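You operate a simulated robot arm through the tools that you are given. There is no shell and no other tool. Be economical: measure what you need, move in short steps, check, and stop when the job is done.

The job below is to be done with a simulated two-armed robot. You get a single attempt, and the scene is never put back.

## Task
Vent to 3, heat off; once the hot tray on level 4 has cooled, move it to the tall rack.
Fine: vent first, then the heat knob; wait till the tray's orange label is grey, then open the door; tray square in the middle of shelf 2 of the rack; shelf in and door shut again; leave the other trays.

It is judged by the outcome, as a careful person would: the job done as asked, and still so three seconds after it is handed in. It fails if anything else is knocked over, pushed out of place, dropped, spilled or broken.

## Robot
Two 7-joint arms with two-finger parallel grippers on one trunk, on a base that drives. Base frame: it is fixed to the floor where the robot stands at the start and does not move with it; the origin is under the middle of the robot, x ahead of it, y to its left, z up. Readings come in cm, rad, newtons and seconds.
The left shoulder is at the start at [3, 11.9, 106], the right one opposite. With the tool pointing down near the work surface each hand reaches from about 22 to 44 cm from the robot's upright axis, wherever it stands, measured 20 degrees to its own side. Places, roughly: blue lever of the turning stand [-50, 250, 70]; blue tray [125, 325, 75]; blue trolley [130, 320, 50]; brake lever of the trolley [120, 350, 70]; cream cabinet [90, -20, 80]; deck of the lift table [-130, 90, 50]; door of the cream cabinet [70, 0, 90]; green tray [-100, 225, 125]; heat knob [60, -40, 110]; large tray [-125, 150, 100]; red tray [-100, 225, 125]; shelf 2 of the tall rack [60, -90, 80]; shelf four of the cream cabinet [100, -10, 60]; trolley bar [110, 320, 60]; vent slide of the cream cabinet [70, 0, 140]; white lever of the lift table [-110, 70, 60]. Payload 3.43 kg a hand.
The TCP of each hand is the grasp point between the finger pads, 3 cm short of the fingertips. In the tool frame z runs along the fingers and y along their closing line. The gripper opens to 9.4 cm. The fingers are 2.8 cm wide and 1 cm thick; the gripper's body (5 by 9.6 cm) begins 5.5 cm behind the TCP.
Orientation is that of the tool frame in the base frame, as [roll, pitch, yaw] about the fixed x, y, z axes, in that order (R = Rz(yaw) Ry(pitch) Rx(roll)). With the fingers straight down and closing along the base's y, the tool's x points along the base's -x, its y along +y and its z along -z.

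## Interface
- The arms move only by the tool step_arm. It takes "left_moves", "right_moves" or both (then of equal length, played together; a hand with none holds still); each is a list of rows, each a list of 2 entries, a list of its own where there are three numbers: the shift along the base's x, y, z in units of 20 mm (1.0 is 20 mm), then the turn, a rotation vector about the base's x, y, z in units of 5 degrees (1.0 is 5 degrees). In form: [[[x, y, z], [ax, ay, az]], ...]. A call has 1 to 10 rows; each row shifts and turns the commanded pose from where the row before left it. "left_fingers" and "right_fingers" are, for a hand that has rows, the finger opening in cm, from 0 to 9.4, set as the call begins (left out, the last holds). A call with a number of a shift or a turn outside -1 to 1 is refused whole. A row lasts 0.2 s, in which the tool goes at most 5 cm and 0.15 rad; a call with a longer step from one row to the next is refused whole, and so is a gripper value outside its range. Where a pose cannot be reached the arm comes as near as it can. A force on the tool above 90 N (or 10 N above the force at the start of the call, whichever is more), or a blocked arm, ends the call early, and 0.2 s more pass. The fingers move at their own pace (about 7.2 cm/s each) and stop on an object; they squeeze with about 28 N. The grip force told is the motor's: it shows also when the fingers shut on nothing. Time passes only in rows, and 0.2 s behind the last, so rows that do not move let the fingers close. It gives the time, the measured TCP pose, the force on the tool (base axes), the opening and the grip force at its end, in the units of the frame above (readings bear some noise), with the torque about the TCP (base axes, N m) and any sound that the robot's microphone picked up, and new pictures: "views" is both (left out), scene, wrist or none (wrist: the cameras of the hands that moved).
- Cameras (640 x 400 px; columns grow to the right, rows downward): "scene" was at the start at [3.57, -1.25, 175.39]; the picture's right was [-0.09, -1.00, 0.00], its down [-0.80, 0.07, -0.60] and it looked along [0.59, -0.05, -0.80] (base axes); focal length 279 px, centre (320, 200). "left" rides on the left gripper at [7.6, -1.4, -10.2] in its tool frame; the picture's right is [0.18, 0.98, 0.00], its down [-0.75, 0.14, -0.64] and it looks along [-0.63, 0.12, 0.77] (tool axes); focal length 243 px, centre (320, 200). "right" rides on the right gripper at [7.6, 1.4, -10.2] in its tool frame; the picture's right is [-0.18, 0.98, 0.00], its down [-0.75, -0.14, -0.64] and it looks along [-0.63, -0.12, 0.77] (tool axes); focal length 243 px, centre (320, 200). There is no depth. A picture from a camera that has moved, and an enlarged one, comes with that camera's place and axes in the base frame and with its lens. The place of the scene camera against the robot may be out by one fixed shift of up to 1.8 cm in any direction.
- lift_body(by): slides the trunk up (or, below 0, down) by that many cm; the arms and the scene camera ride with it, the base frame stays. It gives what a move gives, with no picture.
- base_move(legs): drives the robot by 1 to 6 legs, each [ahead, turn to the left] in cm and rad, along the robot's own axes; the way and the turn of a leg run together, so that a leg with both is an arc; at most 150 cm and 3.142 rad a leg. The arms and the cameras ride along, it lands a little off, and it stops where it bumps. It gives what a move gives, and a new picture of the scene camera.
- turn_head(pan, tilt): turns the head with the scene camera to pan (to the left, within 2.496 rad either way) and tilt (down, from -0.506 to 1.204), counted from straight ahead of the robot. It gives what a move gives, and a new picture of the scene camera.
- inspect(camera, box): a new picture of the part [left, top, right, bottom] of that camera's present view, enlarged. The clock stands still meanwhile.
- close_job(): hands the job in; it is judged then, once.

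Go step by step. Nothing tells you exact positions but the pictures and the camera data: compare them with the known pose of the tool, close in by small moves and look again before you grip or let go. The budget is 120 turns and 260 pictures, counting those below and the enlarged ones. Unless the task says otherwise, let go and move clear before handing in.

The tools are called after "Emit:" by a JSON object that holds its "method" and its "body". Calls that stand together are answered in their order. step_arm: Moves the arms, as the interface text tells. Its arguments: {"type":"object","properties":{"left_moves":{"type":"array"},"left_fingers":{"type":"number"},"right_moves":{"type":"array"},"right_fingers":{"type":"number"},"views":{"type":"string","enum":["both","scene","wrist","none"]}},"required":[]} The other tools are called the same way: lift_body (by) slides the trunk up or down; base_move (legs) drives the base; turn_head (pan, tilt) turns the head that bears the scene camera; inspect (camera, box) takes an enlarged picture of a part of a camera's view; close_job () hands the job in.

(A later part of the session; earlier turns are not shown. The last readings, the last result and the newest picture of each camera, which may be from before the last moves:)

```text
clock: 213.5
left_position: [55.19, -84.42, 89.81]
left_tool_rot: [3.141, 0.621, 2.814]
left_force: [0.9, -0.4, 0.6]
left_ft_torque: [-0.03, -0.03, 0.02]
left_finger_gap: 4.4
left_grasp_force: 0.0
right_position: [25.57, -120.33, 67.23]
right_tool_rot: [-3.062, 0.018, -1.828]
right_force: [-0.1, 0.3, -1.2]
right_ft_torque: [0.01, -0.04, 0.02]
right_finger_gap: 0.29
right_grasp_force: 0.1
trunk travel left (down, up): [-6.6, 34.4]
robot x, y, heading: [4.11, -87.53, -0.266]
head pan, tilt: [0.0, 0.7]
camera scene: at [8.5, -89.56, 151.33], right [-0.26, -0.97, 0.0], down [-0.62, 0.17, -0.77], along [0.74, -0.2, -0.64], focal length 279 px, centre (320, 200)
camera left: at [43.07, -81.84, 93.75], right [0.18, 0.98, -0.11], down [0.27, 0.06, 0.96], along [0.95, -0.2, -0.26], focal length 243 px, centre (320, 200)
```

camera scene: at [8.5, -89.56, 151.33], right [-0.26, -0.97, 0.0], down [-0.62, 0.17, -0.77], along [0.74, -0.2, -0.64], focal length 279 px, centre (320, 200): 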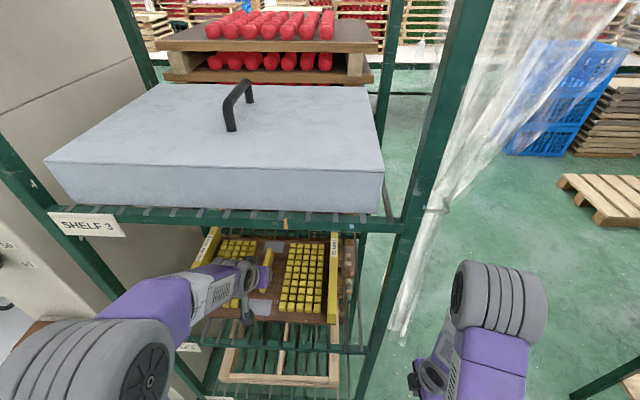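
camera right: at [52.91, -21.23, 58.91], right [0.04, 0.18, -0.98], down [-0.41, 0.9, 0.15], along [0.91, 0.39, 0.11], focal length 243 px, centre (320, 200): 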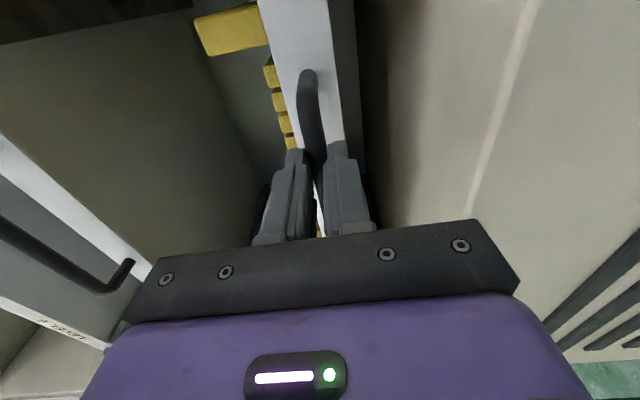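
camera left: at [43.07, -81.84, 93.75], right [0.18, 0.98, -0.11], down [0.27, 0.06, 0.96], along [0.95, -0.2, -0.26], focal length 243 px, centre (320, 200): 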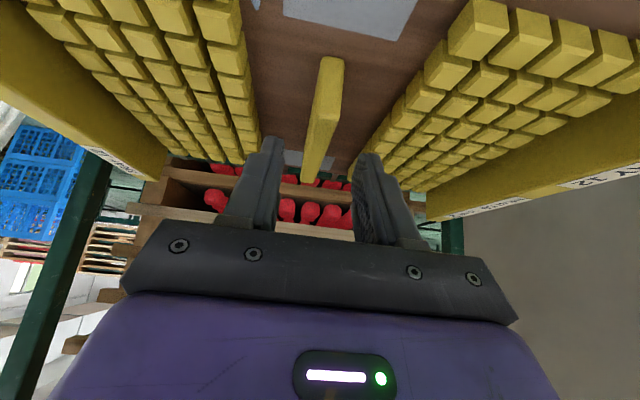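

Tray released cleanly. Rising a bit, then backing the base out.

Emit:
{"method": "step_arm", "body": {"left_moves": [[[0, 0, 0.7], [0, 0, 0]], [[0, 0, 0.7], [0, 0, 0]]], "views": "none"}}

Emit:
{"method": "base_move", "body": {"legs": [[-36, 0]]}}

Emit:
{"method": "inspect", "body": {"camera": "scene", "box": [130, 100, 410, 330]}}

```text
clock: 214.1
left_position: [55.18, -84.51, 92.82]
left_tool_rot: [-3.139, 0.623, 2.816]
left_force: [0.8, 1.0, -0.2]
left_ft_torque: [-0.03, 0.01, -0.01]
left_finger_gap: 4.39
left_grasp_force: 0.1
right_position: [25.5, -120.35, 67.24]
right_tool_rot: [-3.06, 0.017, -1.829]
right_force: [0.6, 1.1, -0.2]
right_ft_torque: [-0.01, 0.01, 0.01]
right_finger_gap: 0.32
right_grasp_force: 0.1
trunk travel left (down, up): [-6.6, 34.4]
robot x, y, heading: [3.77, -87.48, -0.265]
head pan, tilt: [0.0, 0.7]
```

```text
clock: 216.4
left_position: [19.88, -74.92, 92.79]
left_tool_rot: [3.142, 0.62, 2.814]
left_force: [0.1, -0.5, 0.5]
left_ft_torque: [-0.01, 0.0, 0.01]
left_finger_gap: 4.4
left_grasp_force: 0.1
right_position: [-9.71, -110.92, 67.39]
right_tool_rot: [-3.061, 0.017, -1.83]
right_force: [0.0, -0.2, 0.6]
right_ft_torque: [-0.03, 0.01, 0.02]
right_finger_gap: 0.3
right_grasp_force: 0.0
trunk travel left (down, up): [-6.6, 34.4]
robot x, y, heading: [-31.74, -78.34, -0.261]
head pan, tilt: [0.0, 0.7]
camera scene: at [-26.73, -80.05, 151.33], right [-0.26, -0.97, 0.0], down [-0.62, 0.17, -0.77], along [0.74, -0.2, -0.64], focal length 279 px, centre (320, 200)
```

scene: 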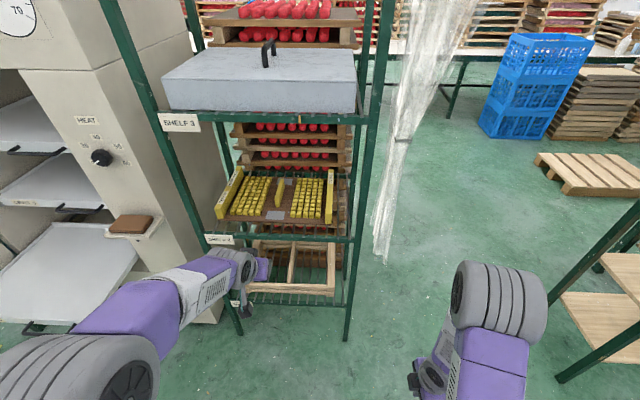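

```text
1.74 times, centred on (270, 215) of scene
camera zoom: at [-26.73, -80.05, 151.33], right [-0.26, -0.97, 0.0], down [-0.62, 0.17, -0.77], along [0.74, -0.2, -0.64], focal length 485 px, centre (407, 174)
```

zoom: 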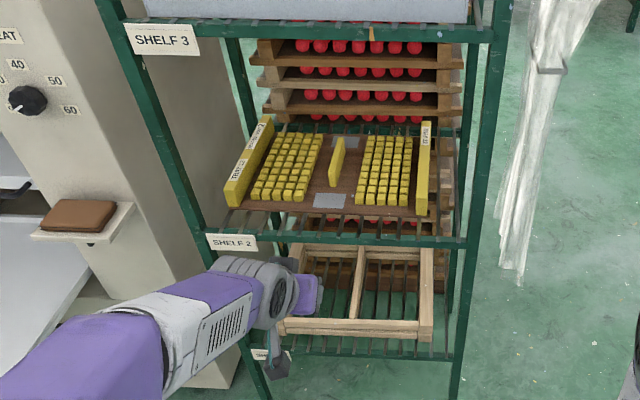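

The tray rests on shelf 2. I'll zoom in to verify its centring.

Emit:
{"method": "inspect", "body": {"camera": "scene", "box": [200, 150, 370, 260]}}

```text
3.64 times, centred on (285, 205) of scene
camera zoom: at [-26.73, -80.05, 151.33], right [-0.26, -0.97, 0.0], down [-0.62, 0.17, -0.77], along [0.74, -0.2, -0.64], focal length 1013 px, centre (447, 182)
```

zoom: 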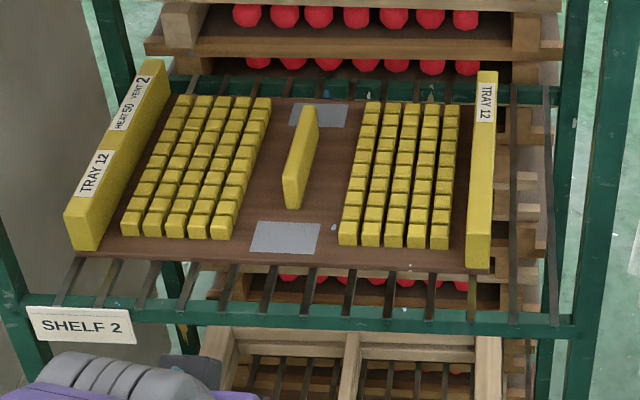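

It looks about 2–3 cm left of middle. Zooming at both ends of the shelf to count wires.

Emit:
{"method": "inspect", "body": {"camera": "scene", "box": [195, 195, 285, 250]}}

Emit:
{"method": "inspect", "body": {"camera": "scene", "box": [280, 195, 370, 250]}}

```text
7.11 times, centred on (240, 222) of scene
camera zoom: at [-26.73, -80.05, 151.33], right [-0.26, -0.97, 0.0], down [-0.62, 0.17, -0.77], along [0.74, -0.2, -0.64], focal length 1982 px, centre (889, 40)
```

zoom: 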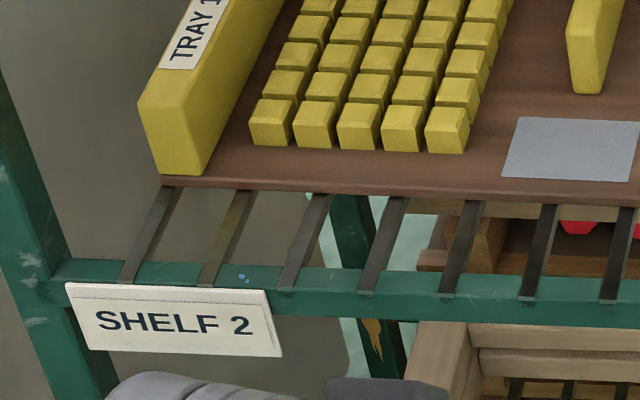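

```text
7.11 times, centred on (325, 222) of scene
camera zoom: at [-26.73, -80.05, 151.33], right [-0.26, -0.97, 0.0], down [-0.62, 0.17, -0.77], along [0.74, -0.2, -0.64], focal length 1982 px, centre (284, 40)
```

zoom: 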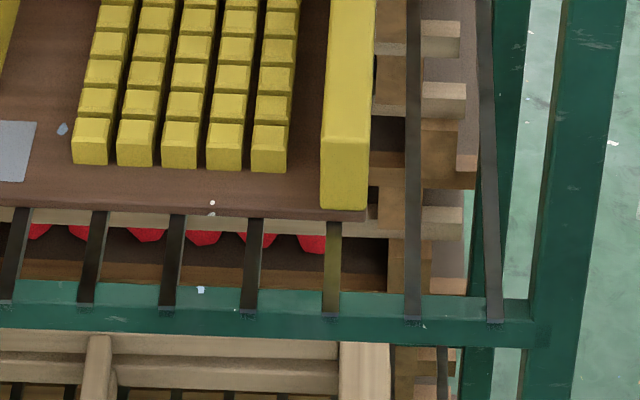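

The tray's left edge sits on the first wire while 1.6 wire spacings remain on the right: it is about 3 cm left of middle. I'll go back in, regrip the rib and shift it right.

Emit:
{"method": "base_move", "body": {"legs": [[36, 0]]}}

Emit:
{"method": "step_arm", "body": {"left_moves": [[[0, 0, 0], [0, 0, 0]]], "views": "wrist"}}

```text
clock: 218.7
left_position: [53.54, -83.11, 92.69]
left_tool_rot: [3.142, 0.622, 2.827]
left_force: [-0.6, -0.6, -0.1]
left_ft_torque: [0.0, 0.02, 0.01]
left_finger_gap: 4.4
left_grasp_force: 0.0
right_position: [24.3, -119.32, 67.17]
right_tool_rot: [-3.06, 0.017, -1.815]
right_force: [-0.2, -0.1, -0.5]
right_ft_torque: [-0.03, 0.02, -0.01]
right_finger_gap: 0.3
right_grasp_force: 0.1
trunk travel left (down, up): [-6.6, 34.4]
robot x, y, heading: [2.33, -87.1, -0.248]
head pan, tilt: [0.0, 0.7]
camera scene: at [6.91, -88.82, 151.32], right [-0.25, -0.97, 0.0], down [-0.62, 0.16, -0.76], along [0.74, -0.19, -0.64], focal length 279 px, centre (320, 200)
```

scene: 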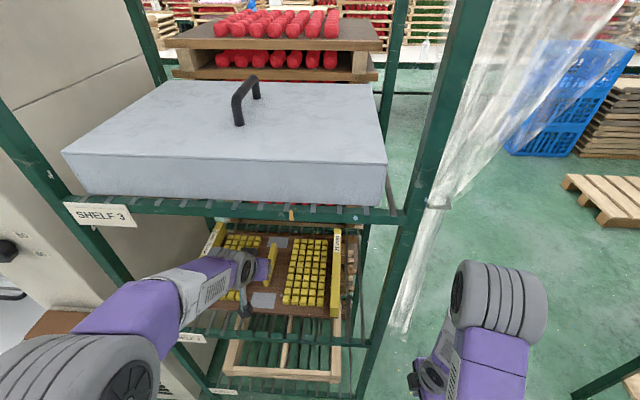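

```text
clock: 219.1
left_position: [53.5, -83.17, 92.74]
left_tool_rot: [-3.139, 0.622, 2.827]
left_force: [0.6, -0.5, -0.2]
left_ft_torque: [-0.02, 0.03, -0.01]
left_finger_gap: 4.41
left_grasp_force: 0.1
right_position: [24.37, -119.32, 67.25]
right_tool_rot: [-3.061, 0.018, -1.814]
right_force: [-0.1, -0.6, 0.1]
right_ft_torque: [0.03, -0.02, 0.0]
right_finger_gap: 0.3
right_grasp_force: 0.0
trunk travel left (down, up): [-6.6, 34.4]
robot x, y, heading: [2.08, -87.22, -0.256]
head pan, tilt: [0.0, 0.7]
camera left: at [41.4, -80.75, 96.56], right [0.16, 0.98, -0.11], down [0.27, 0.06, 0.96], along [0.95, -0.18, -0.26], focal length 243 px, centre (320, 200)
```

left: 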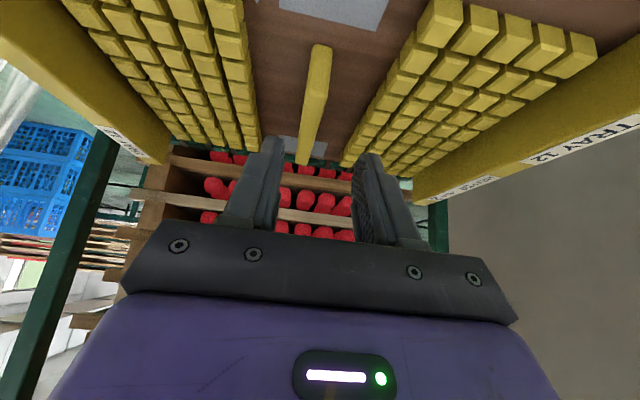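

Emit:
{"method": "step_arm", "body": {"left_moves": [[[0.7, -0.35, 0], [0, 0, -0.15]], [[0.7, -0.35, 0], [0, 0, 0]], [[0.62, -0.35, 0], [0, 0, 0]], [[0, 0, -0.8], [0, 0, 0]], [[0, 0, -0.8], [0, 0, 0]], [[0, 0, -0.8], [0, 0, 0]], [[0, 0, -0.6], [0, 0, 0]]], "views": "wrist"}}

```text
clock: 220.7
left_position: [57.56, -85.23, 86.75]
left_tool_rot: [3.14, 0.621, 2.815]
left_force: [0.3, -0.4, -0.5]
left_ft_torque: [0.02, 0.01, -0.02]
left_finger_gap: 4.39
left_grasp_force: 0.0
right_position: [24.31, -119.45, 67.23]
right_tool_rot: [-3.062, 0.019, -1.815]
right_force: [0.0, 0.1, 0.4]
right_ft_torque: [-0.04, -0.01, 0.0]
right_finger_gap: 0.29
right_grasp_force: 0.0
trunk travel left (down, up): [-6.6, 34.4]
robot x, y, heading: [2.29, -86.59, -0.251]
head pan, tilt: [0.0, 0.7]
camera left: at [45.5, -82.64, 90.62], right [0.18, 0.98, -0.11], down [0.27, 0.06, 0.96], along [0.95, -0.2, -0.26], focal length 243 px, centre (320, 200)
```

left: 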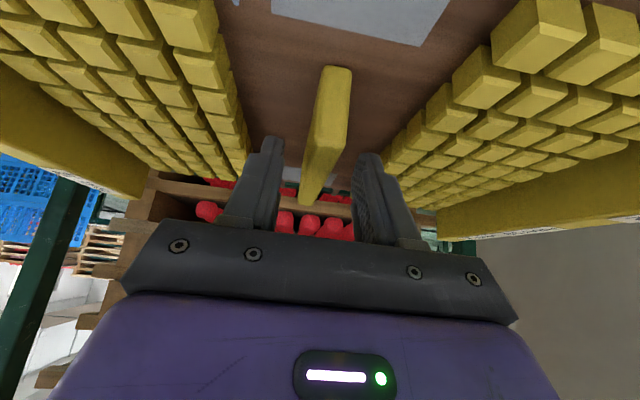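

Emit:
{"method": "step_arm", "body": {"left_moves": [[[0, 0, -0.1], [0, 0, 0]], [[0, 0, 0], [0, 0, 0]], [[0, 0, 0], [0, 0, 0]], [[0, 0, 0], [0, 0, 0]], [[0, 0, 0.4], [0, 0, 0]], [[0, 0, 0.3], [0, 0, 0]], [[-0.24, -0.47, 0], [0, 0, 0]], [[-0.24, -0.47, 0], [0, 0, 0]], [[-0.24, -0.47, 0], [0, 0, 0]]], "left_fingers": 0.5, "views": "none"}}

Emit:
{"method": "step_arm", "body": {"left_moves": [[[0, 0, -0.35], [0, 0, 0]], [[0, 0, -0.2], [0, 0, 0]], [[0, 0, -0.1], [0, 0, 0]]], "views": "none"}}

Emit:
{"method": "inspect", "body": {"camera": "scene", "box": [180, 220, 400, 370]}}

```text
clock: 222.7
left_position: [55.96, -88.13, 87.9]
left_tool_rot: [-3.141, 0.62, 2.813]
left_force: [0.6, 0.6, -9.0]
left_ft_torque: [0.12, 0.33, 0.01]
left_finger_gap: 1.58
left_grasp_force: 28.2
right_position: [24.34, -119.45, 67.21]
right_tool_rot: [-3.062, 0.016, -1.814]
right_force: [-0.7, 0.1, 0.0]
right_ft_torque: [0.0, 0.04, 0.0]
right_finger_gap: 0.27
right_grasp_force: 0.1
trunk travel left (down, up): [-6.6, 34.4]
robot x, y, heading: [2.17, -86.53, -0.247]
head pan, tilt: [0.0, 0.7]
```

```text
clock: 223.5
left_position: [56.15, -88.17, 86.57]
left_tool_rot: [3.141, 0.623, 2.816]
left_force: [-0.3, 0.0, -2.2]
left_ft_torque: [0.37, 0.83, 0.0]
left_finger_gap: 1.59
left_grasp_force: 27.9
right_position: [24.24, -119.43, 67.12]
right_tool_rot: [-3.061, 0.018, -1.815]
right_force: [-0.1, -0.6, -0.2]
right_ft_torque: [0.01, -0.02, -0.01]
right_finger_gap: 0.28
right_grasp_force: 0.0
trunk travel left (down, up): [-6.6, 34.4]
robot x, y, heading: [2.11, -86.84, -0.247]
head pan, tilt: [0.0, 0.7]
```

```text
2.67 times, centred on (290, 295) of scene
camera zoom: at [6.88, -88.81, 151.33], right [-0.25, -0.97, 0.0], down [-0.62, 0.16, -0.76], along [0.74, -0.19, -0.64], focal length 743 px, centre (400, -53)
```

zoom: 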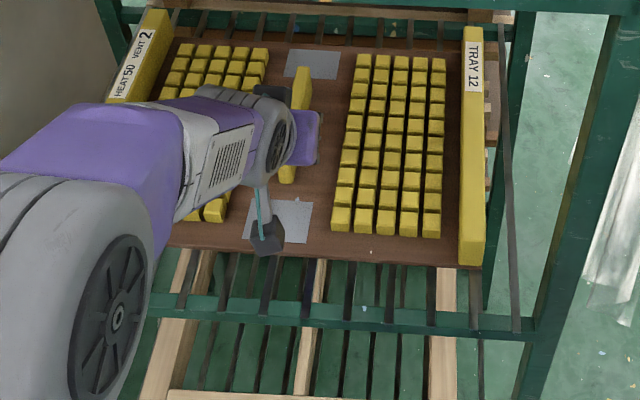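

Right margin is now ~0.75 spacing, as wanted. Releasing and exiting.

Emit:
{"method": "step_arm", "body": {"left_moves": [[[0, 0, -0.05], [0, 0, 0]], [[0, 0, 0], [0, 0, 0]]], "views": "none"}}

Emit:
{"method": "step_arm", "body": {"left_moves": [[[0, 0, 0], [0, 0, 0]], [[0, 0, 0], [0, 0, 0]], [[-0.2, 0.06, 0.3], [0, 0, 0]], [[-0.3, 0.1, 0.5], [0, 0, 0]], [[-0.3, 0.1, 0.5], [0, 0, 0]], [[-0.4, 0.12, 0.4], [0, 0, 0]], [[0, 0, 0.7], [0, 0, 0]], [[0, 0, 0.7], [0, 0, 0]]], "left_fingers": 4.4, "views": "none"}}

Emit:
{"method": "base_move", "body": {"legs": [[-36, 0]]}}

Emit:
{"method": "inspect", "body": {"camera": "scene", "box": [190, 150, 370, 260]}}

```text
clock: 224.1
left_position: [56.02, -88.06, 86.56]
left_tool_rot: [-3.14, 0.626, 2.813]
left_force: [2.1, 0.2, 7.6]
left_ft_torque: [0.32, 0.73, 0.05]
left_finger_gap: 1.56
left_grasp_force: 28.2
right_position: [24.29, -119.4, 67.32]
right_tool_rot: [-3.061, 0.016, -1.814]
right_force: [0.5, -0.9, -0.1]
right_ft_torque: [-0.01, 0.0, 0.0]
right_finger_gap: 0.33
right_grasp_force: 0.0
trunk travel left (down, up): [-6.6, 34.4]
robot x, y, heading: [2.38, -86.74, -0.252]
head pan, tilt: [0.0, 0.7]
```

```text
clock: 225.9
left_position: [53.72, -87.42, 92.72]
left_tool_rot: [-3.141, 0.62, 2.816]
left_force: [-0.5, -0.5, 0.0]
left_ft_torque: [0.01, -0.01, -0.01]
left_finger_gap: 4.41
left_grasp_force: 0.0
right_position: [24.24, -119.33, 67.17]
right_tool_rot: [-3.061, 0.018, -1.817]
right_force: [0.6, -0.1, 0.4]
right_ft_torque: [-0.01, 0.01, 0.02]
right_finger_gap: 0.3
right_grasp_force: 0.0
trunk travel left (down, up): [-6.6, 34.4]
robot x, y, heading: [2.48, -86.76, -0.252]
head pan, tilt: [0.0, 0.7]
```

```text
clock: 228.2
left_position: [18.69, -78.67, 92.8]
left_tool_rot: [3.14, 0.621, 2.803]
left_force: [0.4, -0.3, 0.3]
left_ft_torque: [0.0, 0.0, 0.0]
left_finger_gap: 4.43
left_grasp_force: 0.1
right_position: [-11.16, -110.45, 67.15]
right_tool_rot: [-3.06, 0.017, -1.827]
right_force: [0.3, -0.4, 0.5]
right_ft_torque: [0.02, -0.01, -0.05]
right_finger_gap: 0.28
right_grasp_force: 0.2
trunk travel left (down, up): [-6.6, 34.4]
robot x, y, heading: [-32.95, -77.51, -0.263]
head pan, tilt: [0.0, 0.7]
camera scene: at [-28.21, -79.69, 151.33], right [-0.26, -0.97, 0.0], down [-0.62, 0.17, -0.77], along [0.74, -0.2, -0.64], focal length 279 px, centre (320, 200)
```

scene: 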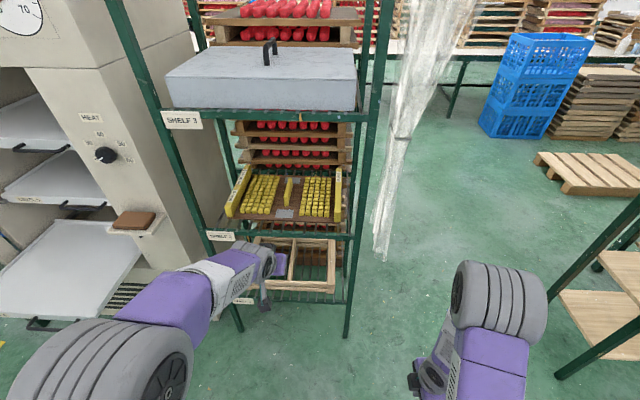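

```text
3.56 times, centred on (280, 205) of scene
camera zoom: at [-28.21, -79.69, 151.33], right [-0.26, -0.97, 0.0], down [-0.62, 0.17, -0.77], along [0.74, -0.2, -0.64], focal length 991 px, centre (462, 182)
```

zoom: 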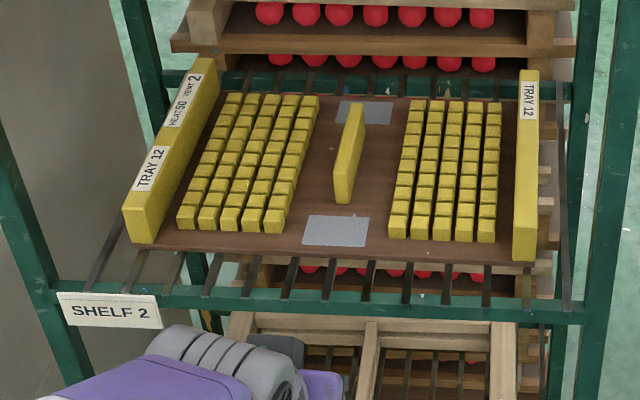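

The tray now sits square and centred on shelf 2. Next: return to the dryer to push shelf 4 in and shut the door, with both arms tucked clear of the door's end.

Emit:
{"method": "base_move", "body": {"legs": [[-22, 0], [0, 1.571], [80, 0]]}}

Emit:
{"method": "base_move", "body": {"legs": [[0, -1.571]]}}

```text
clock: 237.5
left_position: [-26.19, 56.34, 92.8]
left_tool_rot: [-3.141, 0.623, -1.944]
left_force: [0.3, -0.2, -0.3]
left_ft_torque: [0.0, -0.02, 0.0]
left_finger_gap: 4.37
left_grasp_force: 0.0
right_position: [4.56, 25.22, 67.31]
right_tool_rot: [-3.061, 0.019, -0.291]
right_force: [0.0, 0.2, -0.5]
right_ft_torque: [0.0, 0.0, -0.05]
right_finger_gap: 0.31
right_grasp_force: 0.0
trunk travel left (down, up): [-6.6, 34.4]
robot x, y, heading: [-29.46, 4.7, 1.277]
head pan, tilt: [0.0, 0.7]
camera scene: at [-28.24, 9.49, 151.32], right [0.96, -0.29, 0.0], down [-0.19, -0.62, -0.76], along [0.22, 0.73, -0.64], focal length 279 px, centre (320, 200)
```

scene: 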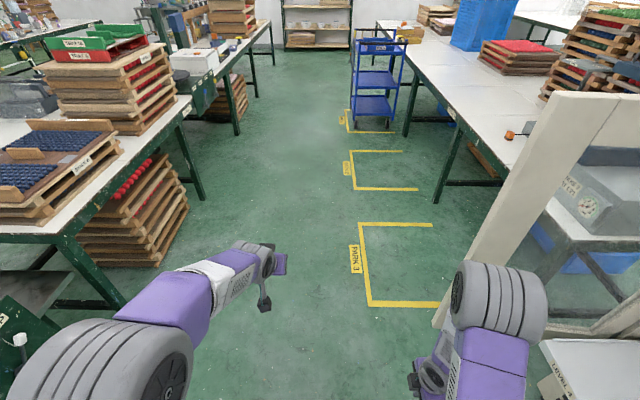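

```text
clock: 241.7
left_position: [22.09, 0.88, 92.8]
left_tool_rot: [3.141, 0.622, 2.748]
left_force: [0.6, -0.2, -0.2]
left_ft_torque: [0.01, 0.01, -0.03]
left_finger_gap: 4.39
left_grasp_force: 0.1
right_position: [-9.28, -28.98, 67.27]
right_tool_rot: [-3.061, 0.017, -1.883]
right_force: [-0.1, 0.4, 0.8]
right_ft_torque: [0.0, 0.02, 0.0]
right_finger_gap: 0.29
right_grasp_force: 0.0
trunk travel left (down, up): [-6.6, 34.4]
robot x, y, heading: [-29.0, 4.75, -0.317]
head pan, tilt: [0.0, 0.7]
camera scene: at [-24.64, 2.48, 151.33], right [-0.31, -0.95, 0.0], down [-0.61, 0.2, -0.76], along [0.73, -0.24, -0.64], focal length 279 px, centre (320, 200)
```

scene: 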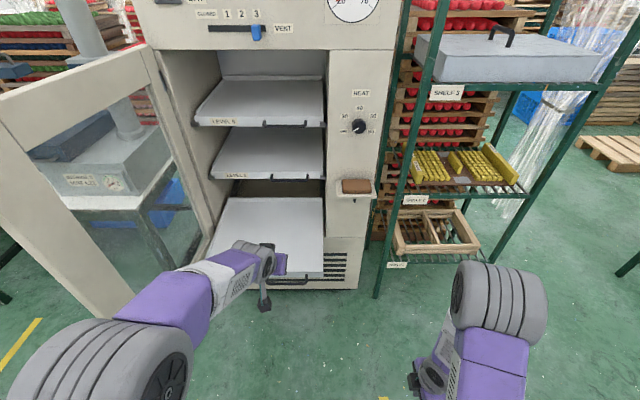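

Both the tray on shelf 2 and the open shelf 4 are in view. I'll level the left hand to point forward at bar height with closed fingers to push the shelf in.

Emit:
{"method": "lift_body", "body": {"by": -6}}

Emit:
{"method": "step_arm", "body": {"left_moves": [[[0, 0, -1], [-0.31, -0.95, 0]], [[0, 0, -1], [-0.31, -0.95, 0]], [[0, 0, -1], [-0.31, -0.95, 0]], [[0, 0, -1], [-0.31, -0.95, 0]], [[0, 0, -1], [-0.31, -0.95, 0]], [[0, 0, -1], [-0.31, -0.95, 0]], [[0, 0, -1], [-0.31, -0.95, 0]], [[0, 0, -1], [-0.31, -0.95, 0]], [[0, 0, -1], [-0.31, -0.95, 0]], [[0, 0, -1], [-0.31, -0.95, 0]]], "left_fingers": 0, "views": "none"}}

Emit:
{"method": "step_arm", "body": {"left_moves": [[[0, 0, -1], [-0.25, -0.75, 0]], [[0, 0, -1], [0, 0, 0]], [[0, 0, -0.9], [0, 0, 0]]], "views": "both"}}

```text
clock: 242.7
left_position: [22.17, 0.82, 86.87]
left_tool_rot: [-3.141, 0.62, 2.747]
left_force: [-0.2, 0.8, -0.5]
left_ft_torque: [-0.01, 0.01, -0.04]
left_finger_gap: 4.39
left_grasp_force: 0.3
right_position: [-9.31, -29.1, 61.16]
right_tool_rot: [-3.061, 0.016, -1.882]
right_force: [0.3, 1.1, 0.3]
right_ft_torque: [-0.02, 0.01, 0.02]
right_finger_gap: 0.28
right_grasp_force: 0.0
trunk travel left (down, up): [-0.6, 40.4]
robot x, y, heading: [-29.26, 4.8, -0.313]
head pan, tilt: [0.0, 0.7]
```

```text
clock: 244.9
left_position: [22.12, 0.83, 66.69]
left_tool_rot: [2.474, 1.472, 2.111]
left_force: [0.5, -0.3, 0.2]
left_ft_torque: [0.03, 0.01, 0.0]
left_finger_gap: 0.01
left_grasp_force: 28.0
right_position: [-9.44, -29.1, 61.25]
right_tool_rot: [-3.061, 0.018, -1.884]
right_force: [0.0, -0.1, -0.3]
right_ft_torque: [0.01, 0.02, -0.01]
right_finger_gap: 0.32
right_grasp_force: 0.0
trunk travel left (down, up): [-0.6, 40.4]
robot x, y, heading: [-29.32, 4.72, -0.314]
head pan, tilt: [0.0, 0.7]
```

```text
clock: 245.7
left_position: [22.1, 1.07, 61.01]
left_tool_rot: [1.713, 1.505, 1.352]
left_force: [-0.7, -0.1, 0.5]
left_ft_torque: [0.01, 0.01, -0.04]
left_finger_gap: 0.0
left_grasp_force: 27.8
right_position: [-9.32, -29.21, 61.25]
right_tool_rot: [-3.061, 0.017, -1.881]
right_force: [-0.4, 0.0, -0.2]
right_ft_torque: [0.02, -0.01, 0.0]
right_finger_gap: 0.3
right_grasp_force: 0.1
trunk travel left (down, up): [-0.6, 40.4]
robot x, y, heading: [-29.26, 4.9, -0.318]
head pan, tilt: [0.0, 0.7]
camera scene: at [-24.64, 2.49, 145.33], right [-0.31, -0.95, 0.0], down [-0.61, 0.2, -0.76], along [0.73, -0.24, -0.64], focal length 279 px, centre (320, 200)
camera left: at [12.08, 3.76, 53.36], right [0.35, 0.93, -0.12], down [-0.56, 0.31, 0.77], along [0.75, -0.2, 0.63], focal length 243 px, centre (320, 200)
```

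scene: 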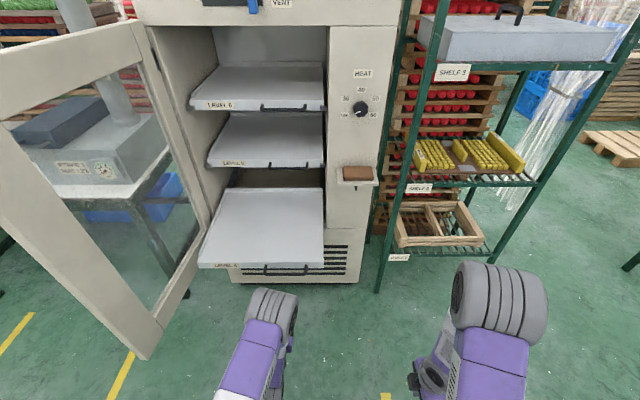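
left: 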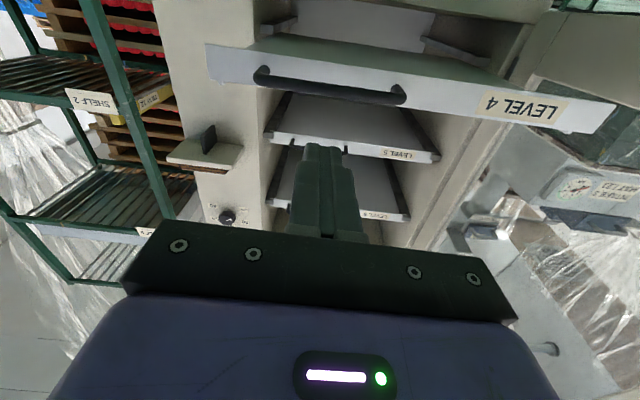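

Emit:
{"method": "step_arm", "body": {"left_moves": [[[0.25, 0.9, 0], [0, 0, 0.1]], [[0.25, 0.9, 0], [0, 0, 0.1]], [[0.25, 0.9, 0], [0, 0, 0.1]], [[0.25, 0.9, 0], [0, 0, 0.1]], [[0.25, 0.9, -0.2], [0, 0, 0.1]], [[0.25, 0.9, -0.2], [0, 0, 0]]], "views": "none"}}

Emit:
{"method": "base_move", "body": {"legs": [[14, 0]]}}

Emit:
{"method": "step_arm", "body": {"left_moves": [[[0, 0, 0], [0, 0, 0]]], "views": "wrist"}}

```text
clock: 247.1
left_position: [25.45, 11.82, 60.26]
left_tool_rot: [1.719, 1.507, 1.401]
left_force: [1.0, 0.4, 0.2]
left_ft_torque: [0.0, 0.0, -0.04]
left_finger_gap: 0.0
left_grasp_force: 27.8
right_position: [-9.32, -29.2, 61.34]
right_tool_rot: [-3.061, 0.017, -1.884]
right_force: [0.0, -0.2, -0.2]
right_ft_torque: [0.0, 0.0, 0.03]
right_finger_gap: 0.3
right_grasp_force: 0.0
trunk travel left (down, up): [-0.6, 40.4]
robot x, y, heading: [-29.29, 5.21, -0.318]
head pan, tilt: [0.0, 0.7]
```

```text
clock: 248.5
left_position: [38.79, 7.15, 60.24]
left_tool_rot: [1.733, 1.506, 1.411]
left_force: [0.4, -1.3, -0.5]
left_ft_torque: [0.02, -0.04, 0.01]
left_finger_gap: 0.0
left_grasp_force: 27.9
right_position: [4.01, -33.68, 61.22]
right_tool_rot: [-3.061, 0.017, -1.886]
right_force: [-0.1, -0.3, 0.1]
right_ft_torque: [0.01, -0.02, 0.0]
right_finger_gap: 0.31
right_grasp_force: 0.0
trunk travel left (down, up): [-0.6, 40.4]
robot x, y, heading: [-15.49, 0.28, -0.319]
head pan, tilt: [0.0, 0.7]
camera scene: at [-11.2, -1.98, 145.32], right [-0.32, -0.95, 0.0], down [-0.61, 0.2, -0.76], along [0.73, -0.24, -0.64], focal length 279 px, centre (320, 200)
```

scene: 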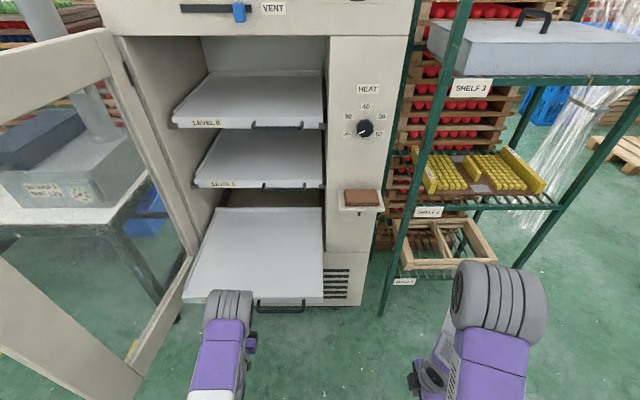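

```text
clock: 248.9
left_position: [38.7, 7.12, 60.38]
left_tool_rot: [1.723, 1.507, 1.403]
left_force: [0.6, 0.1, 0.5]
left_ft_torque: [0.0, -0.01, 0.02]
left_finger_gap: 0.01
left_grasp_force: 28.6
right_position: [3.86, -33.62, 61.25]
right_tool_rot: [-3.063, 0.017, -1.886]
right_force: [0.6, 0.4, -0.4]
right_ft_torque: [0.01, -0.01, 0.01]
right_finger_gap: 0.31
right_grasp_force: 0.0
trunk travel left (down, up): [-0.6, 40.4]
robot x, y, heading: [-15.49, 0.51, -0.32]
head pan, tilt: [0.0, 0.7]
camera left: at [28.62, 9.52, 52.57], right [0.31, 0.94, -0.12], down [-0.57, 0.29, 0.77], along [0.76, -0.17, 0.63], focal length 243 px, centre (320, 200)
```

left: 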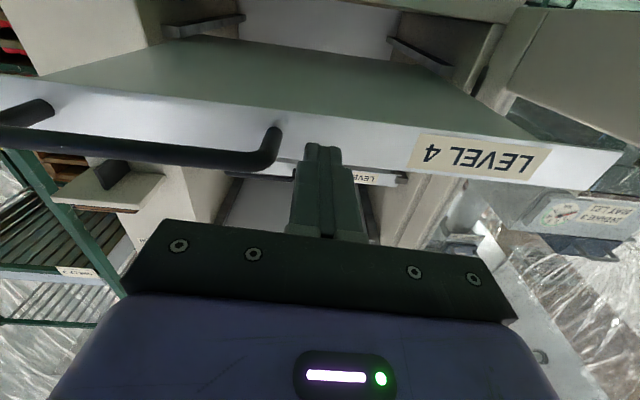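

Fingertips are aimed at the panel beside the bar. Pushing with the base.

Emit:
{"method": "base_move", "body": {"legs": [[10, 0]]}}

Emit:
{"method": "base_move", "body": {"legs": [[10, 0]]}}

```text
clock: 250.0
left_position: [48.06, 4.06, 60.21]
left_tool_rot: [1.74, 1.505, 1.417]
left_force: [0.0, -0.2, -0.3]
left_ft_torque: [0.02, 0.0, -0.02]
left_finger_gap: 0.0
left_grasp_force: 28.0
right_position: [13.29, -36.72, 61.34]
right_tool_rot: [-3.062, 0.017, -1.885]
right_force: [-0.3, 0.3, 0.0]
right_ft_torque: [0.01, 0.01, 0.01]
right_finger_gap: 0.32
right_grasp_force: 0.1
trunk travel left (down, up): [-0.6, 40.4]
robot x, y, heading: [-6.48, -2.95, -0.321]
head pan, tilt: [0.0, 0.7]
camera scene: at [-1.91, -5.06, 145.32], right [-0.31, -0.95, 0.0], down [-0.61, 0.2, -0.76], along [0.73, -0.24, -0.64], focal length 279 px, centre (320, 200)
```

scene: 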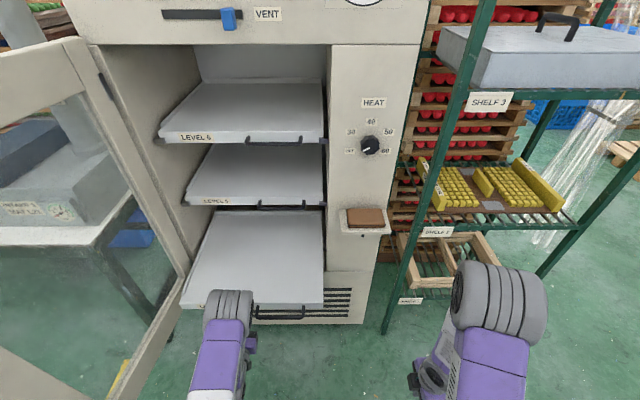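

```text
clock: 251.2
left_position: [57.68, 1.01, 60.16]
left_tool_rot: [1.746, 1.507, 1.424]
left_force: [-0.5, -0.4, 0.2]
left_ft_torque: [-0.01, -0.02, 0.01]
left_finger_gap: 0.04
left_grasp_force: 28.1
right_position: [22.82, -39.83, 61.22]
right_tool_rot: [-3.063, 0.017, -1.885]
right_force: [0.3, 0.0, -0.2]
right_ft_torque: [-0.03, 0.0, 0.03]
right_finger_gap: 0.29
right_grasp_force: 0.1
trunk travel left (down, up): [-0.6, 40.4]
robot x, y, heading: [3.29, -6.17, -0.317]
head pan, tilt: [0.0, 0.7]
camera scene: at [7.64, -8.22, 145.32], right [-0.31, -0.95, 0.0], down [-0.61, 0.2, -0.76], along [0.73, -0.24, -0.64], focal length 279 px, centre (320, 200)
```

scene: 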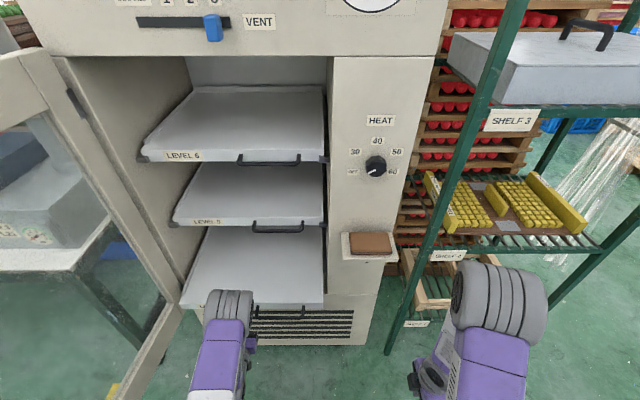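

Emit:
{"method": "base_move", "body": {"legs": [[8, 0]]}}

Emit:
{"method": "inspect", "body": {"camera": "scene", "box": [120, 80, 400, 360]}}

```text
clock: 252.2
left_position: [65.0, -1.68, 60.27]
left_tool_rot: [1.751, 1.506, 1.428]
left_force: [0.1, -0.1, 1.3]
left_ft_torque: [0.0, -0.02, -0.02]
left_finger_gap: 0.0
left_grasp_force: 28.5
right_position: [30.13, -42.24, 61.07]
right_tool_rot: [-3.063, 0.017, -1.884]
right_force: [-0.5, -0.3, -0.1]
right_ft_torque: [0.0, 0.0, 0.01]
right_finger_gap: 0.27
right_grasp_force: 0.1
trunk travel left (down, up): [-0.6, 40.4]
robot x, y, heading: [10.4, -8.09, -0.316]
head pan, tilt: [0.0, 0.7]
camera scene: at [15.03, -10.67, 145.32], right [-0.31, -0.95, 0.0], down [-0.61, 0.2, -0.76], along [0.73, -0.24, -0.64], focal length 279 px, centre (320, 200)
```

scene: 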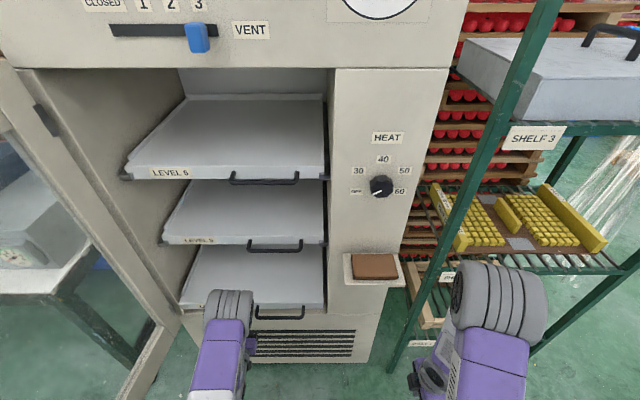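

```text
1.43 times, centred on (260, 220) of scene
camera zoom: at [15.03, -10.67, 145.32], right [-0.31, -0.95, 0.0], down [-0.61, 0.2, -0.76], along [0.73, -0.24, -0.64], focal length 398 px, centre (406, 171)
```

zoom: 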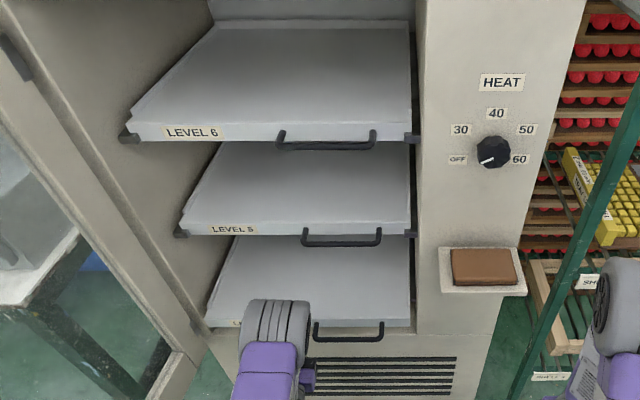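

Emit:
{"method": "base_move", "body": {"legs": [[4, 0]]}}

Emit:
{"method": "base_move", "body": {"legs": [[2, 0]]}}

```text
clock: 253.1
left_position: [68.77, -2.87, 60.17]
left_tool_rot: [1.753, 1.507, 1.433]
left_force: [0.8, -0.7, 0.3]
left_ft_torque: [0.03, 0.0, 0.02]
left_finger_gap: 0.01
left_grasp_force: 28.4
right_position: [33.85, -43.48, 61.31]
right_tool_rot: [-3.062, 0.018, -1.886]
right_force: [-0.2, -0.7, -0.3]
right_ft_torque: [0.01, 0.02, -0.03]
right_finger_gap: 0.31
right_grasp_force: 0.0
trunk travel left (down, up): [-0.6, 40.4]
robot x, y, heading: [14.65, -9.56, -0.325]
head pan, tilt: [0.0, 0.7]
camera scene: at [18.76, -11.92, 145.32], right [-0.32, -0.95, 0.0], down [-0.61, 0.2, -0.76], along [0.73, -0.24, -0.64], focal length 279 px, centre (320, 200)
```

scene: 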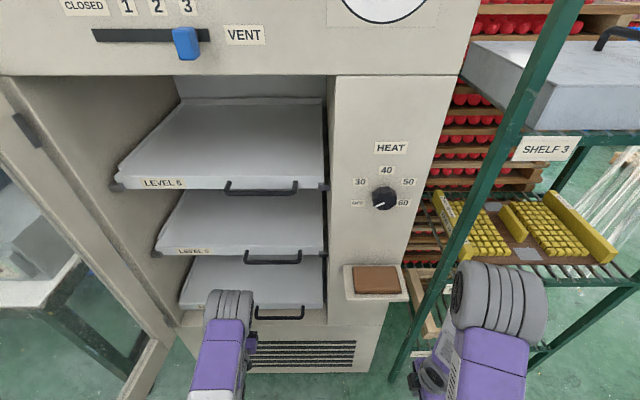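

```text
clock: 253.9
left_position: [70.66, -3.57, 60.25]
left_tool_rot: [1.755, 1.506, 1.433]
left_force: [-0.7, -0.3, 0.7]
left_ft_torque: [-0.02, 0.0, -0.03]
left_finger_gap: 0.01
left_grasp_force: 28.1
right_position: [35.75, -44.18, 61.12]
right_tool_rot: [-3.061, 0.018, -1.89]
right_force: [-0.1, 0.9, -0.4]
right_ft_torque: [-0.02, 0.0, -0.02]
right_finger_gap: 0.3
right_grasp_force: 0.2
trunk travel left (down, up): [-0.6, 40.4]
robot x, y, heading: [16.21, -10.47, -0.323]
head pan, tilt: [0.0, 0.7]
camera scene: at [20.63, -12.54, 145.32], right [-0.32, -0.95, 0.0], down [-0.61, 0.2, -0.76], along [0.73, -0.24, -0.64], focal length 279 px, centre (320, 200)
```

scene: 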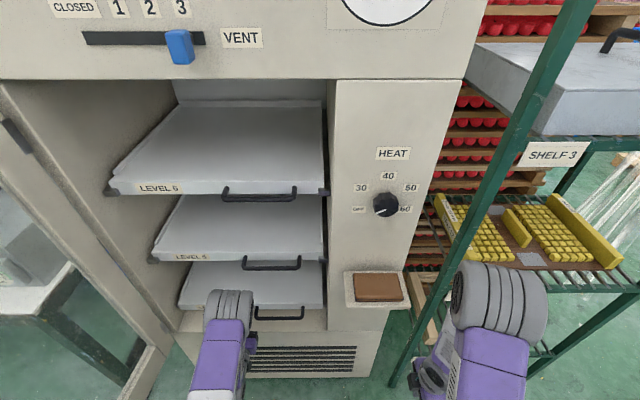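

Shelf 4 seems about 1 cm short of the others. Pushing gently until it stops.

Emit:
{"method": "step_arm", "body": {"left_moves": [[[0.2, -0.06, 0], [0, 0, 0]], [[0.2, -0.06, 0], [0, 0, 0]], [[0.2, -0.06, 0], [0, 0, 0]], [[0.2, -0.06, 0], [0, 0, 0]]], "views": "scene"}}

Emit:
{"method": "inspect", "body": {"camera": "scene", "box": [100, 90, 360, 350]}}

```text
clock: 254.9
left_position: [72.11, -3.97, 60.28]
left_tool_rot: [1.753, 1.505, 1.428]
left_force: [0.9, 0.5, 0.1]
left_ft_torque: [0.01, -0.01, -0.01]
left_finger_gap: 0.01
left_grasp_force: 28.0
right_position: [35.72, -44.22, 61.25]
right_tool_rot: [-3.062, 0.018, -1.888]
right_force: [0.1, 0.4, -0.1]
right_ft_torque: [-0.01, 0.0, -0.02]
right_finger_gap: 0.3
right_grasp_force: 0.1
trunk travel left (down, up): [-0.6, 40.4]
robot x, y, heading: [16.3, -10.63, -0.322]
head pan, tilt: [0.0, 0.7]
camera scene: at [20.59, -12.53, 145.33], right [-0.32, -0.95, 0.0], down [-0.61, 0.2, -0.76], along [0.73, -0.24, -0.64], focal length 279 px, centre (320, 200)
```

scene: 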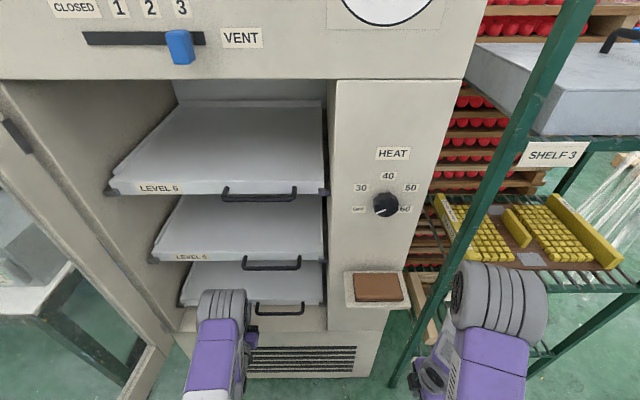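

```text
1.54 times, centred on (230, 220) of scene
camera zoom: at [20.59, -12.53, 145.33], right [-0.32, -0.95, 0.0], down [-0.61, 0.2, -0.76], along [0.73, -0.24, -0.64], focal length 429 px, centre (458, 169)
```

zoom: 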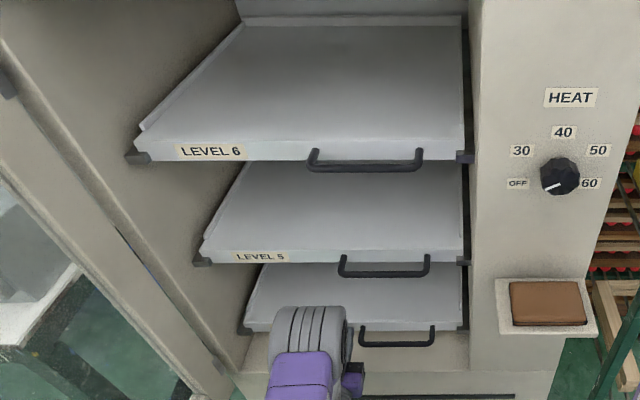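

Emit:
{"method": "inspect", "body": {"camera": "scene", "box": [240, 170, 350, 330]}}

Emit:
{"method": "inspect", "body": {"camera": "left", "box": [0, 0, 640, 220]}}

```text
2.50 times, centred on (295, 250) of scene
camera zoom: at [20.59, -12.53, 145.33], right [-0.32, -0.95, 0.0], down [-0.61, 0.2, -0.76], along [0.73, -0.24, -0.64], focal length 697 px, centre (382, 75)
```

zoom: 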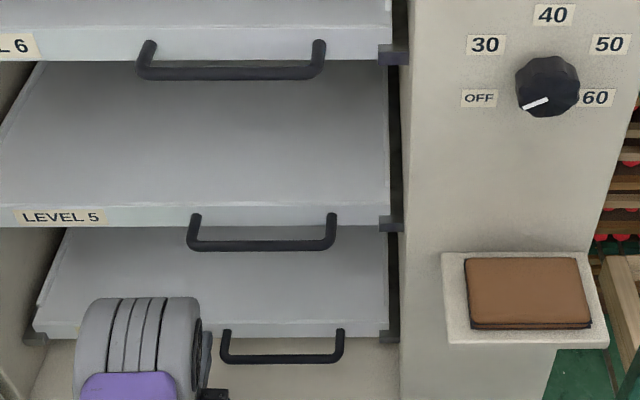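

```text
1.00 times, centred on (320, 110) of left (not enlarged: the box is as wide or as high as the picture)
camera zoom: at [62.01, -1.67, 52.56], right [0.31, 0.94, -0.12], down [-0.57, 0.29, 0.77], along [0.76, -0.17, 0.63], focal length 243 px, centre (320, 290)
```

zoom: 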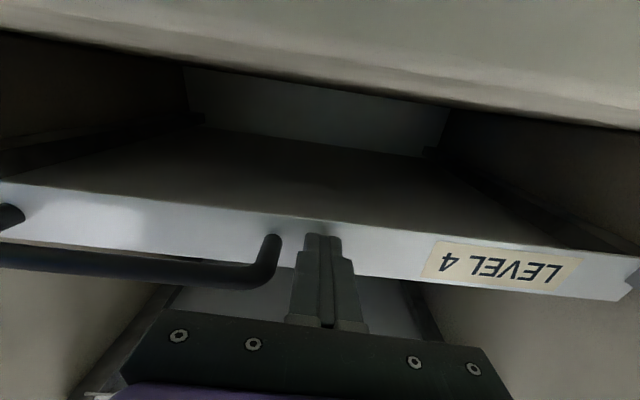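

Shelf 4 is flush like the others. Now I back out, raise the hand a little, and go around to the left (outer) side of the open door to swing it shut.

Emit:
{"method": "base_move", "body": {"legs": [[-56, 0]]}}

Emit:
{"method": "lift_body", "body": {"by": 13}}

Emit:
{"method": "base_move", "body": {"legs": [[0, 1.571], [56, 0], [0, -1.2]]}}

```text
clock: 258.1
left_position: [20.27, 13.01, 60.25]
left_tool_rot: [1.748, 1.505, 1.408]
left_force: [-0.8, 0.0, -0.1]
left_ft_torque: [0.01, 0.0, 0.02]
left_finger_gap: 0.0
left_grasp_force: 28.6
right_position: [-16.95, -26.72, 61.39]
right_tool_rot: [-3.062, 0.015, -1.905]
right_force: [0.9, 0.7, -0.3]
right_ft_torque: [0.0, 0.03, -0.02]
right_finger_gap: 0.29
right_grasp_force: 0.2
trunk travel left (down, up): [-0.6, 40.4]
robot x, y, heading: [-35.99, 7.52, -0.335]
head pan, tilt: [0.0, 0.7]
camera scene: at [-31.44, 5.21, 145.33], right [-0.33, -0.94, 0.0], down [-0.61, 0.21, -0.77], along [0.72, -0.25, -0.64], focal length 279 px, centre (320, 200)
```

scene: 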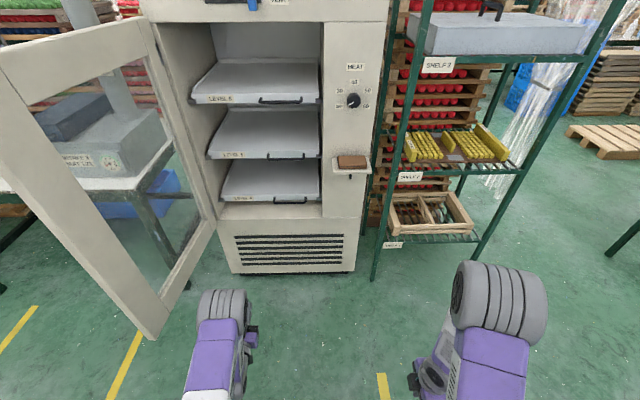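

```text
clock: 259.6
left_position: [20.34, 12.8, 73.2]
left_tool_rot: [1.756, 1.506, 1.416]
left_force: [0.2, -0.1, -0.1]
left_ft_torque: [0.02, -0.01, 0.05]
left_finger_gap: 0.0
left_grasp_force: 28.3
right_position: [-16.84, -26.71, 74.17]
right_tool_rot: [-3.062, 0.017, -1.904]
right_force: [0.5, -0.9, 0.3]
right_ft_torque: [0.0, 0.01, 0.0]
right_finger_gap: 0.32
right_grasp_force: 0.0
trunk travel left (down, up): [-13.6, 27.4]
robot x, y, heading: [-35.73, 7.68, -0.336]
head pan, tilt: [0.0, 0.7]
```

```text
clock: 269.7
left_position: [29.74, 87.73, 73.25]
left_tool_rot: [1.746, 1.505, 1.816]
left_force: [0.8, -0.2, -0.5]
left_ft_torque: [-0.04, 0.04, 0.02]
left_finger_gap: 0.0
left_grasp_force: 27.8
right_position: [11.53, 36.48, 74.22]
right_tool_rot: [-3.062, 0.018, -1.496]
right_force: [0.3, -0.5, 0.0]
right_ft_torque: [0.0, 0.01, 0.03]
right_finger_gap: 0.29
right_grasp_force: 0.0
trunk travel left (down, up): [-13.6, 27.4]
robot x, y, heading: [-19.46, 60.56, 0.068]
head pan, tilt: [0.0, 0.7]
camera scene: at [-14.98, 60.28, 158.33], right [0.07, -1.0, 0.0], down [-0.64, -0.05, -0.76], along [0.76, 0.05, -0.64], focal length 279 px, centre (320, 200)
```

scene: 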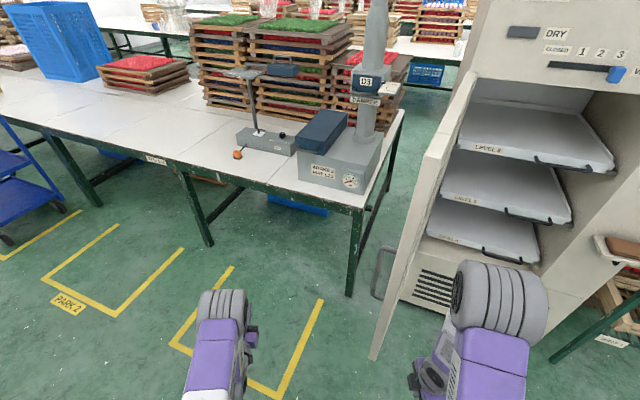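

I'm on the outer side of the door. To get a good pushing stroke I'll shift the base right (staying back from the door's arc) with the left hand still on the door's outer side.

Emit:
{"method": "base_move", "body": {"legs": [[-22, 0], [0, -1.639], [31, 0], [0, 1.571]]}}

```text
clock: 280.9
left_position: [9.77, 46.61, 73.27]
left_tool_rot: [1.75, 1.506, 1.633]
left_force: [-1.0, -0.2, 0.2]
left_ft_torque: [0.02, 0.0, -0.01]
left_finger_gap: 0.0
left_grasp_force: 28.0
right_position: [-17.68, -0.31, 74.27]
right_tool_rot: [-3.062, 0.018, -1.68]
right_force: [-2.0, -0.6, -0.2]
right_ft_torque: [-0.03, -0.04, 0.0]
right_finger_gap: 0.3
right_grasp_force: 0.1
trunk travel left (down, up): [-13.6, 27.4]
robot x, y, heading: [-43.76, 29.18, -0.113]
head pan, tilt: [0.0, 0.7]
camera scene: at [-39.17, 27.81, 158.33], right [-0.12, -0.99, 0.0], down [-0.64, 0.07, -0.76], along [0.76, -0.09, -0.64], focal length 279 px, centre (320, 200)
```

scene: 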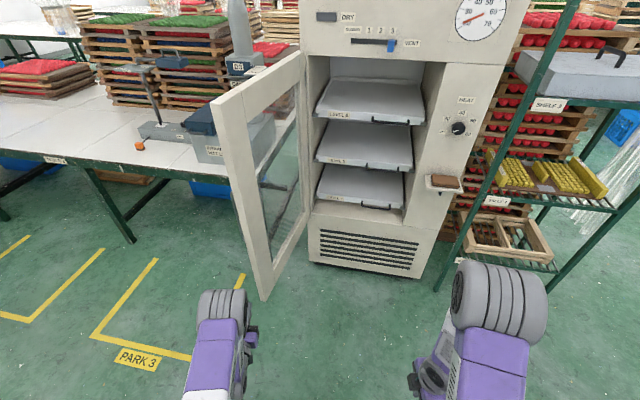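

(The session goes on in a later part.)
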